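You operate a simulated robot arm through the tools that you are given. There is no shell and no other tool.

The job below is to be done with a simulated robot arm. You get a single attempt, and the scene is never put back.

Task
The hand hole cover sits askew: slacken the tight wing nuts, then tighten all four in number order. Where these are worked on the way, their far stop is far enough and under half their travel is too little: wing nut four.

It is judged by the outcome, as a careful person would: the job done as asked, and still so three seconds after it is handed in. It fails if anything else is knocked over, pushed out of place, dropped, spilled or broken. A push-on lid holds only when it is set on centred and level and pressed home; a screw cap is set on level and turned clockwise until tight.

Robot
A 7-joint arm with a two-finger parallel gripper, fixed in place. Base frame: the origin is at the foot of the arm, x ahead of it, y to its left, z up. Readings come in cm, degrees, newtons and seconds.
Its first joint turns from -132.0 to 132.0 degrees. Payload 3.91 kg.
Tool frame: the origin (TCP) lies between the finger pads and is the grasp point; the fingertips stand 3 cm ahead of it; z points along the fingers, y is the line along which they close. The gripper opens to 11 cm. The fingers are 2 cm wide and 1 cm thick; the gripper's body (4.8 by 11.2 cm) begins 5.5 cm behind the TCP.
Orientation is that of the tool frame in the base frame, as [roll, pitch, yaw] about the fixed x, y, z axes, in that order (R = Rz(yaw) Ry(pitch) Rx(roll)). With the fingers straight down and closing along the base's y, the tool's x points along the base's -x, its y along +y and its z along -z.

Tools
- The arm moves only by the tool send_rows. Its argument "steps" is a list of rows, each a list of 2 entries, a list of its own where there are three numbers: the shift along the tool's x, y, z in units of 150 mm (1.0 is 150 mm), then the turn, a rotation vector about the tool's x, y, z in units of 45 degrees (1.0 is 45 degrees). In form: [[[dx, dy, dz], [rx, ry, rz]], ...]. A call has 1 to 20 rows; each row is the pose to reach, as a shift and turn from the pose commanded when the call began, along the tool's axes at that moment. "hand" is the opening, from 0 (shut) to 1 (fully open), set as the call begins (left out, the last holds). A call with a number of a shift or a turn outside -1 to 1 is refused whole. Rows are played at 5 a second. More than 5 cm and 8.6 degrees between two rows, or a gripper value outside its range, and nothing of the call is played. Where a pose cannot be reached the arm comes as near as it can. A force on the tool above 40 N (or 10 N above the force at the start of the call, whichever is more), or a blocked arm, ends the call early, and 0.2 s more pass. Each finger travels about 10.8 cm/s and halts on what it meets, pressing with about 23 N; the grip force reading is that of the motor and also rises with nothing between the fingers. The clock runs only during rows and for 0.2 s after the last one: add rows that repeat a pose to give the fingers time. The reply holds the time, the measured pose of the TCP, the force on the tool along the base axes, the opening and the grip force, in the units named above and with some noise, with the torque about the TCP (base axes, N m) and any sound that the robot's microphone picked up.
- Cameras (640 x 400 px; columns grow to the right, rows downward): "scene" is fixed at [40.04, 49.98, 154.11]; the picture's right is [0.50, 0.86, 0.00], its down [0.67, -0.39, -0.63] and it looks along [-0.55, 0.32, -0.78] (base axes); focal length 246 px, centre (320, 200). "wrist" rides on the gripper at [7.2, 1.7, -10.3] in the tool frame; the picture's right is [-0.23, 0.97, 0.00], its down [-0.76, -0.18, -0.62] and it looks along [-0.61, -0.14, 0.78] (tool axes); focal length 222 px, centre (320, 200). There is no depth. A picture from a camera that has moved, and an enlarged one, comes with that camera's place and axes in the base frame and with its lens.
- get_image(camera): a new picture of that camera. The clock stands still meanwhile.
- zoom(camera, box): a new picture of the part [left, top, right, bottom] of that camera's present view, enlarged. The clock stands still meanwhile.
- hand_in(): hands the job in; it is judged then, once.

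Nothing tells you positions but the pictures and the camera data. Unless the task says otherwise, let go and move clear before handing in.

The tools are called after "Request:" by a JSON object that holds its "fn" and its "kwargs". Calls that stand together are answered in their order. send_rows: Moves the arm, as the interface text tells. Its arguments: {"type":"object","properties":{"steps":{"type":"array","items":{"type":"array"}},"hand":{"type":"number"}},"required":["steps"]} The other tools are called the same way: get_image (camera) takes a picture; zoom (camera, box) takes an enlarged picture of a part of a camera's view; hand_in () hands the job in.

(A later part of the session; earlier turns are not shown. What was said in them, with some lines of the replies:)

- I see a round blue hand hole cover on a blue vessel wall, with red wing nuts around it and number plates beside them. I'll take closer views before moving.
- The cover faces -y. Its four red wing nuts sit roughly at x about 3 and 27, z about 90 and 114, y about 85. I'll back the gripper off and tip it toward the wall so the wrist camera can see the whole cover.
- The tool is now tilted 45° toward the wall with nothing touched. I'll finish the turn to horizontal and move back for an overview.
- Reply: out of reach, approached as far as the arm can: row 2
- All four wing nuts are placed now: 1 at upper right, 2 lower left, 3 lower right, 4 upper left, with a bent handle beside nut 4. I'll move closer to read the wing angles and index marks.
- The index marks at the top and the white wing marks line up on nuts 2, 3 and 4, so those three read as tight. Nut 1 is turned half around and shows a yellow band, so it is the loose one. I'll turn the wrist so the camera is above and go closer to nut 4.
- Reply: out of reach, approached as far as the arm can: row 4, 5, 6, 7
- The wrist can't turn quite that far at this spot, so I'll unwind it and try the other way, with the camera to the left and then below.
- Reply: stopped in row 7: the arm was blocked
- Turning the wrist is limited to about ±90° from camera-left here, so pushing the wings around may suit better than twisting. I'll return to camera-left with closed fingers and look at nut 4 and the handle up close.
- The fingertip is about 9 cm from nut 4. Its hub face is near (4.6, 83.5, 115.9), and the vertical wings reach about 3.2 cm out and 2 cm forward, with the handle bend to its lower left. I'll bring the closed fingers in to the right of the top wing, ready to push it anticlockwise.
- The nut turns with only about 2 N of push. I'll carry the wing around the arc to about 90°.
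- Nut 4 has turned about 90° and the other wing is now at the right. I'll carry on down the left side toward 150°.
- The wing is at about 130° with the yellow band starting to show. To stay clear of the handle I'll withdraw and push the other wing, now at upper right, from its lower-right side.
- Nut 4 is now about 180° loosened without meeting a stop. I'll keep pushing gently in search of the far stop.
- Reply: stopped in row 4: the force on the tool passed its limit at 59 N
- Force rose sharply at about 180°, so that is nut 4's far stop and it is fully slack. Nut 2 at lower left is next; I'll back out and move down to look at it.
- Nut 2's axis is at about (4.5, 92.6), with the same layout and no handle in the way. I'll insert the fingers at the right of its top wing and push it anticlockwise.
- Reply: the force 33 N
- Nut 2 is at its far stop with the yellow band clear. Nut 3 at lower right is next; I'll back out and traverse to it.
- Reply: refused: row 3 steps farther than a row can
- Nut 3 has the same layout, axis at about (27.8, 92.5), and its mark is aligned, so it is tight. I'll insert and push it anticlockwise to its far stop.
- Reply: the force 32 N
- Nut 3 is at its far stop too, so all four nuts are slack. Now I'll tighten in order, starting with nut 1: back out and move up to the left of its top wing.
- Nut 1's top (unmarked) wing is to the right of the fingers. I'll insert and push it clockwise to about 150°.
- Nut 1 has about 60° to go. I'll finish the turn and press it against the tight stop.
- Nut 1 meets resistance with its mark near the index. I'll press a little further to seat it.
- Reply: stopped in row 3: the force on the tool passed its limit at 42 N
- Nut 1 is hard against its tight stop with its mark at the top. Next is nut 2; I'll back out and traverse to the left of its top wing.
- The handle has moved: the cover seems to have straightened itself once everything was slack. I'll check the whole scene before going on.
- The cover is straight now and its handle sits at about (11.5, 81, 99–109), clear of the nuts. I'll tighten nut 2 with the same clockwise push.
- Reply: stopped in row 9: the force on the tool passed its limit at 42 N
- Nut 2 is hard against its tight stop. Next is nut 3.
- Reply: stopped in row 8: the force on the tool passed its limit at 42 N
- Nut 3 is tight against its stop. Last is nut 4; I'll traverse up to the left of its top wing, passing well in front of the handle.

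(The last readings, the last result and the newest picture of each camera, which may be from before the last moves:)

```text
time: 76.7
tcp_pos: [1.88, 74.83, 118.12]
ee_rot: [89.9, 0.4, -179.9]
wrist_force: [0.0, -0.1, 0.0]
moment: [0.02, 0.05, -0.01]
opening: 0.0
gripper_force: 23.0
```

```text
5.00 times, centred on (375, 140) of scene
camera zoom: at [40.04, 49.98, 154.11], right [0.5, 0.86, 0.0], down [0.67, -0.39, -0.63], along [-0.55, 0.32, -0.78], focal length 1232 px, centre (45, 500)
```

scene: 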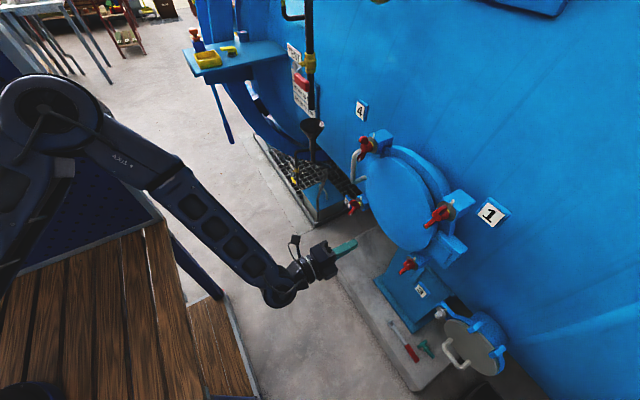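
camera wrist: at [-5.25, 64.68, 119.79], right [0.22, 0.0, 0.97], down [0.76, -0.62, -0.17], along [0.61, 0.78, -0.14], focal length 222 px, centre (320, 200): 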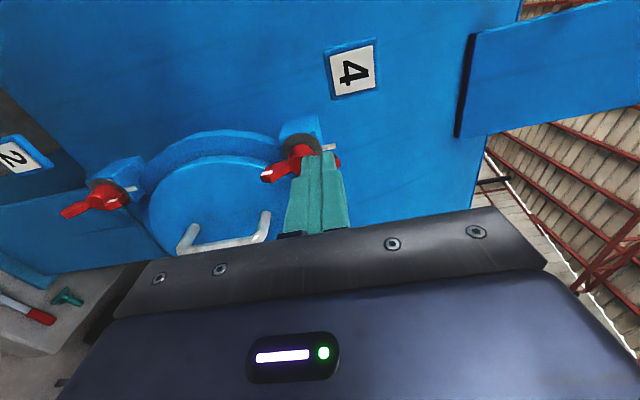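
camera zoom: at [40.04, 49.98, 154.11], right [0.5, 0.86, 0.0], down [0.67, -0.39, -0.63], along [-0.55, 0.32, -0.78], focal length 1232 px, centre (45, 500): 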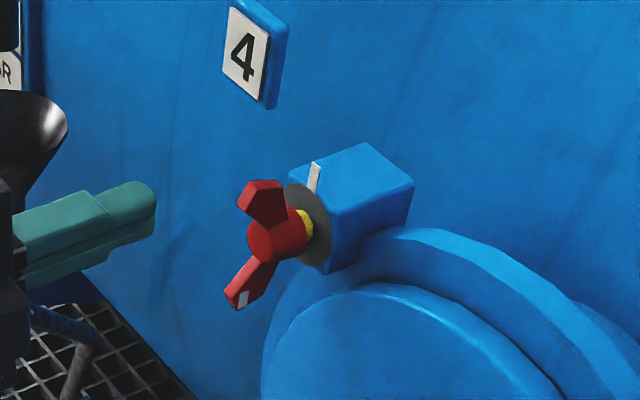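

Request:
{"fn": "send_rows", "kwargs": {"steps": [[[0, 0, 0.17], [0, 0, 0]], [[0, 0, 0.35], [0, 0, 0]], [[-0.03, -0.01, 0.35], [0, 0, 0]], [[-0.077, -0.02, 0.35], [0, 0, 0]], [[-0.092, -0.003, 0.35], [0, 0, 0]], [[-0.113, 0.011, 0.35], [0, 0, 0]], [[-0.138, 0.022, 0.35], [0, 0, 0]], [[-0.168, 0.027, 0.35], [0, 0, 0]], [[-0.201, 0.025, 0.35], [0, 0, 0]], [[-0.234, 0.015, 0.35], [0, 0, 0]], [[-0.265, -0.004, 0.35], [0, 0, 0]], [[-0.293, -0.03, 0.35], [0, 0, 0]], [[-0.313, -0.063, 0.35], [0, 0, 0]], [[-0.337, -0.089, 0.35], [0, 0, 0]], [[-0.355, -0.125, 0.35], [0, 0, 0]], [[-0.36, -0.171, 0.35], [0, 0, 0]], [[-0.349, -0.221, 0.35], [0, 0, 0]], [[-0.349, -0.221, 0.35], [0, 0, 0]]]}}

Request:
{"fn": "get_image", "kwargs": {"camera": "wrist"}}

Request:
{"fn": "zoom", "kwargs": {"camera": "scene", "box": [330, 100, 420, 180]}}

```text
time: 80.5
tcp_pos: [7.11, 80.01, 114.75]
ee_rot: [90.0, 0.3, -179.9]
wrist_force: [0.5, 0.9, 0.3]
moment: [0.0, 0.04, 0.0]
opening: 0.01
gripper_force: 23.3
```

```text
taken
camera wrist: at [-0.06, 69.79, 116.51], right [0.22, 0.0, 0.97], down [0.76, -0.62, -0.17], along [0.61, 0.78, -0.14], focal length 222 px, centre (320, 200)
```

wrist: 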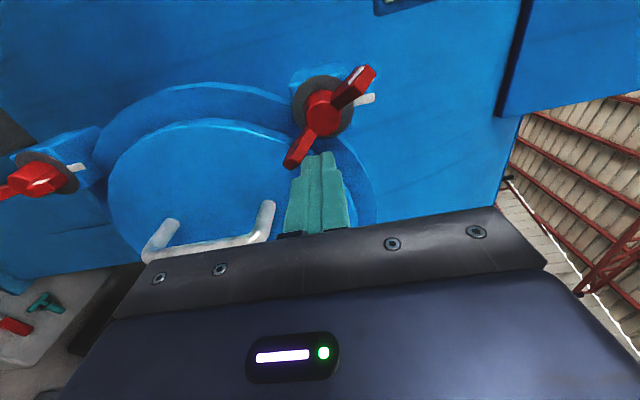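

```text
5.00 times, centred on (375, 140) of scene
camera zoom: at [40.04, 49.98, 154.11], right [0.5, 0.86, 0.0], down [0.67, -0.39, -0.63], along [-0.55, 0.32, -0.78], focal length 1232 px, centre (45, 500)
```

zoom: 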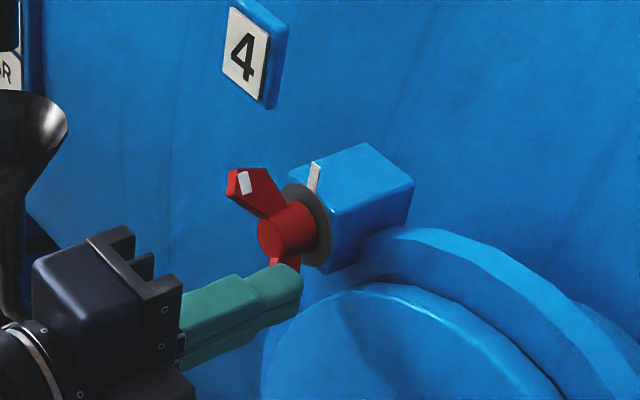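

Nut 4 has about 50° to go; I'll finish it and press it onto its stop.

Request:
{"fn": "send_rows", "kwargs": {"steps": [[[0.014, -0.024, 0], [0, 0, 0]], [[0.031, -0.046, 0], [0, 0, 0]], [[0.055, -0.065, 0], [0, 0, 0]], [[0.079, -0.079, 0], [0, 0, 0]], [[0.095, -0.096, 0], [0, 0, 0]], [[0.102, -0.102, 0], [0, 0, 0]], [[0.11, -0.102, 0], [0, 0, 0]], [[0.118, -0.102, 0], [0, 0, 0]], [[0.126, -0.102, 0], [0, 0, 0]], [[0.134, -0.102, 0], [0, 0, 0]]]}}

Request:
{"fn": "zoom", "kwargs": {"camera": "wrist", "box": [240, 60, 440, 200]}}

Request:
{"fn": "zoom", "kwargs": {"camera": "scene", "box": [330, 100, 420, 180]}}

```text
time: 82.6
tcp_pos: [5.67, 80.01, 113.39]
ee_rot: [89.8, 0.3, 179.7]
wrist_force: [7.3, 0.5, -0.4]
moment: [0.06, -0.01, -0.22]
opening: 0.0
gripper_force: 23.4
stopped in row 10: the force on the tool passed its limit at 42 N (the readings are from after the stop); the commanded pose is now the measured one
```

```text
2.86 times, centred on (340, 130) of wrist
camera zoom: at [-1.49, 69.88, 115.06], right [0.22, 0.0, 0.97], down [0.76, -0.63, -0.17], along [0.61, 0.78, -0.14], focal length 635 px, centre (263, 400)
```

zoom: 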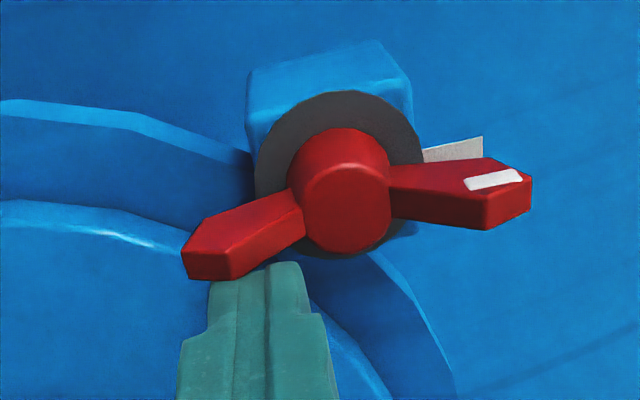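

```text
5.00 times, centred on (375, 140) of scene
camera zoom: at [40.04, 49.98, 154.11], right [0.5, 0.86, 0.0], down [0.67, -0.39, -0.63], along [-0.55, 0.32, -0.78], focal length 1232 px, centre (45, 500)
```

zoom: 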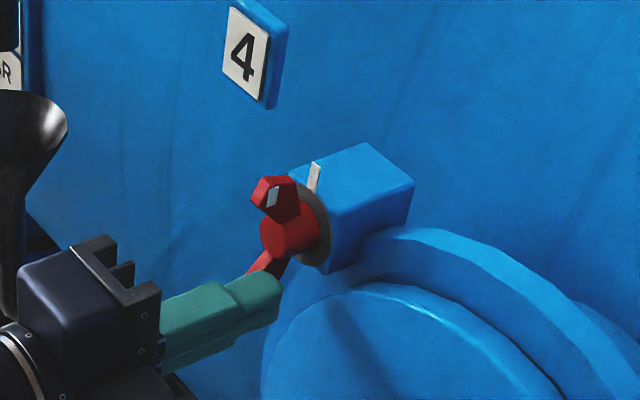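

All four nuts now read tight. I'll back well away without touching anything and check them all once more.

Request:
{"fn": "send_rows", "kwargs": {"steps": [[[-0.04, 0, 0], [0, 0, 0]], [[-0.04, 0, -0.25], [0, 0, 0]], [[-0.04, 0, -0.5], [0, 0, 0]], [[-0.04, 0, -0.8], [0, 0, 0]], [[-0.04, 0, -1.0], [0, 0, 0]], [[-0.04, 0, -1.0], [0, 0, 0]]]}}

Request:
{"fn": "get_image", "kwargs": {"camera": "wrist"}}

Request:
{"fn": "zoom", "kwargs": {"camera": "scene", "box": [320, 100, 520, 290]}}

Request:
{"fn": "zoom", "kwargs": {"camera": "scene", "box": [420, 190, 470, 240]}}

Request:
{"fn": "zoom", "kwargs": {"camera": "scene", "box": [350, 125, 390, 165]}}

Request:
{"fn": "zoom", "kwargs": {"camera": "scene", "box": [335, 185, 375, 225]}}

Request:
{"fn": "get_image", "kwargs": {"camera": "scene"}}

```text
time: 84.0
tcp_pos: [6.01, 64.96, 113.43]
ee_rot: [89.9, 0.4, 179.6]
wrist_force: [0.0, 0.4, 0.0]
moment: [-0.02, 0.01, 0.0]
opening: 0.02
gripper_force: 23.0
```

```text
taken
camera wrist: at [-1.17, 54.82, 115.04], right [0.22, 0.0, 0.97], down [0.76, -0.63, -0.18], along [0.61, 0.78, -0.14], focal length 222 px, centre (320, 200)
```

wrist: 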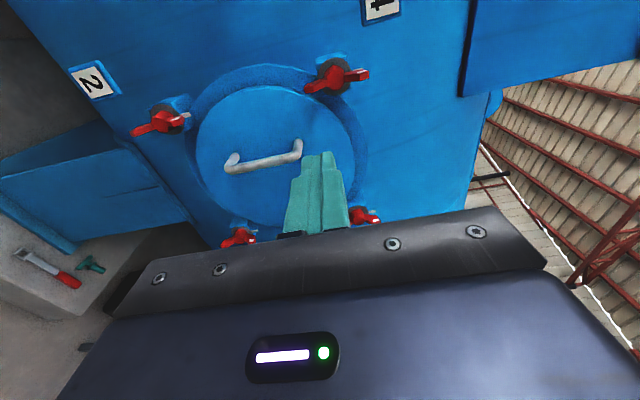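

```text
2.11 times, centred on (420, 195) of scene
camera zoom: at [40.04, 49.98, 154.11], right [0.5, 0.86, 0.0], down [0.67, -0.39, -0.63], along [-0.55, 0.32, -0.78], focal length 519 px, centre (110, 210)
```

zoom: 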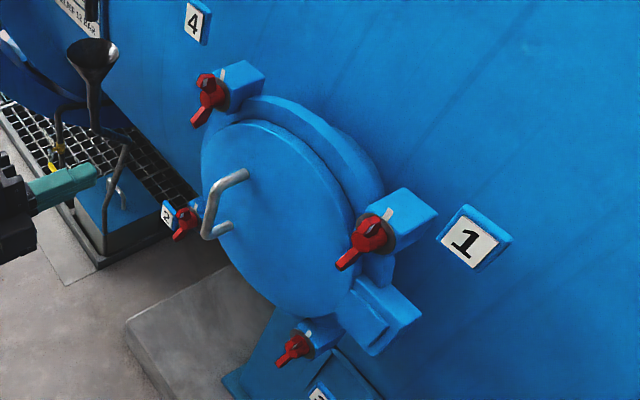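

```text
8.00 times, centred on (445, 215) of scene
camera zoom: at [40.04, 49.98, 154.11], right [0.5, 0.86, 0.0], down [0.67, -0.39, -0.63], along [-0.55, 0.32, -0.78], focal length 1972 px, centre (-680, 80)
```

zoom: 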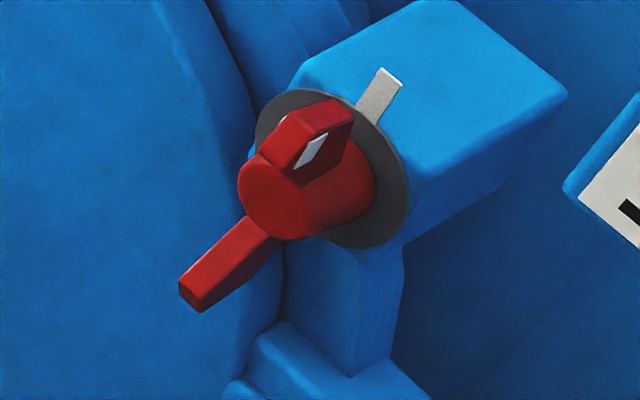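

```text
10.00 times, centred on (370, 145) of scene
camera zoom: at [40.04, 49.98, 154.11], right [0.5, 0.86, 0.0], down [0.67, -0.39, -0.63], along [-0.55, 0.32, -0.78], focal length 2465 px, centre (-180, 750)
```

zoom: 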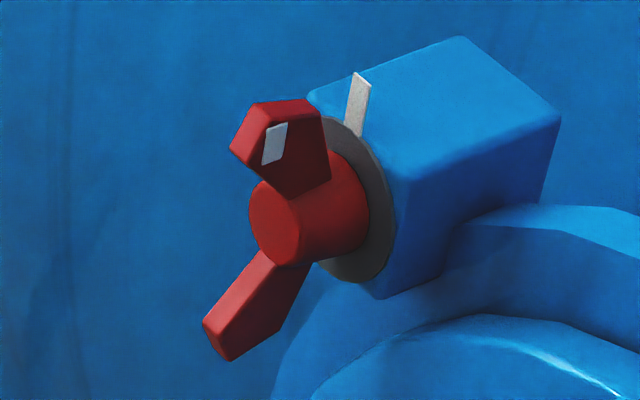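

```text
10.00 times, centred on (355, 205) of scene
camera zoom: at [40.04, 49.98, 154.11], right [0.5, 0.86, 0.0], down [0.67, -0.39, -0.63], along [-0.55, 0.32, -0.78], focal length 2465 px, centre (-30, 150)
```

zoom: 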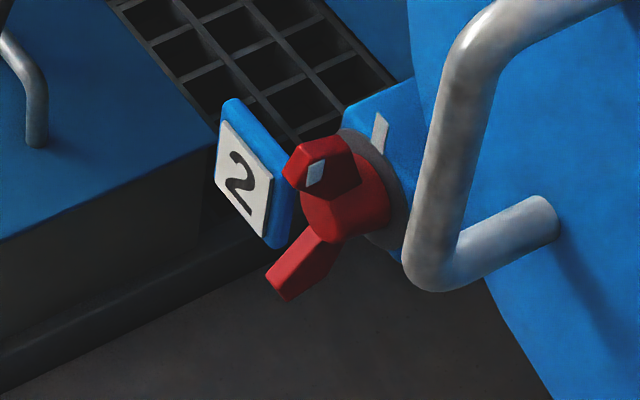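

```text
taken
```

scene: 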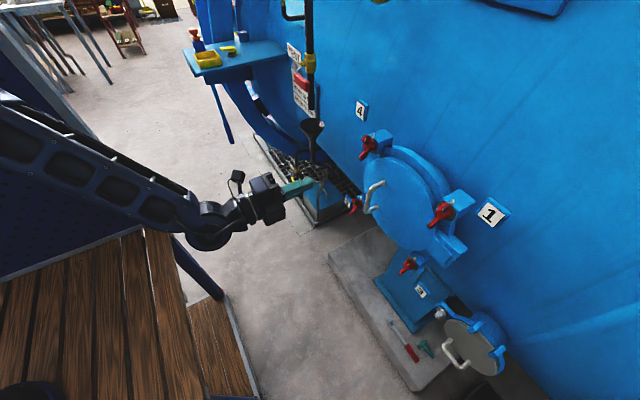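

The cover now sits straight and all four wing nuts have their marks at the top with no yellow showing. The arm is clear and nothing else has moved, so I'm handing in.

Request:
{"fn": "hand_in", "kwargs": {}}

```text
The job is handed in.
```

The hand hole cover is sitting straight again, and all four wing nuts are tightened in order, 1 to 4.

- **Slackening:** Nuts 2, 3 and 4 were tight. I turned each one back about half a turn to its far stop, including nut 4. Nut 1 was already loose.
- **Cover:** It straightened on its own some time after the nuts were slack. I noticed this after tightening nut 1.
- **Tightening:** I pushed each nut clockwise until it stopped, at about 42 N on the tool. In the final pictures no yellow band shows on any nut. The white marks on nuts 1, 2 and 4 are at the top in close-up. I checked nut 3's mark right after tightening it and saw it again only from further off.

I moved the arm clear before handing in, and nothing else in the pictures looked disturbed. The hand-in was accepted, but no verdict came back.
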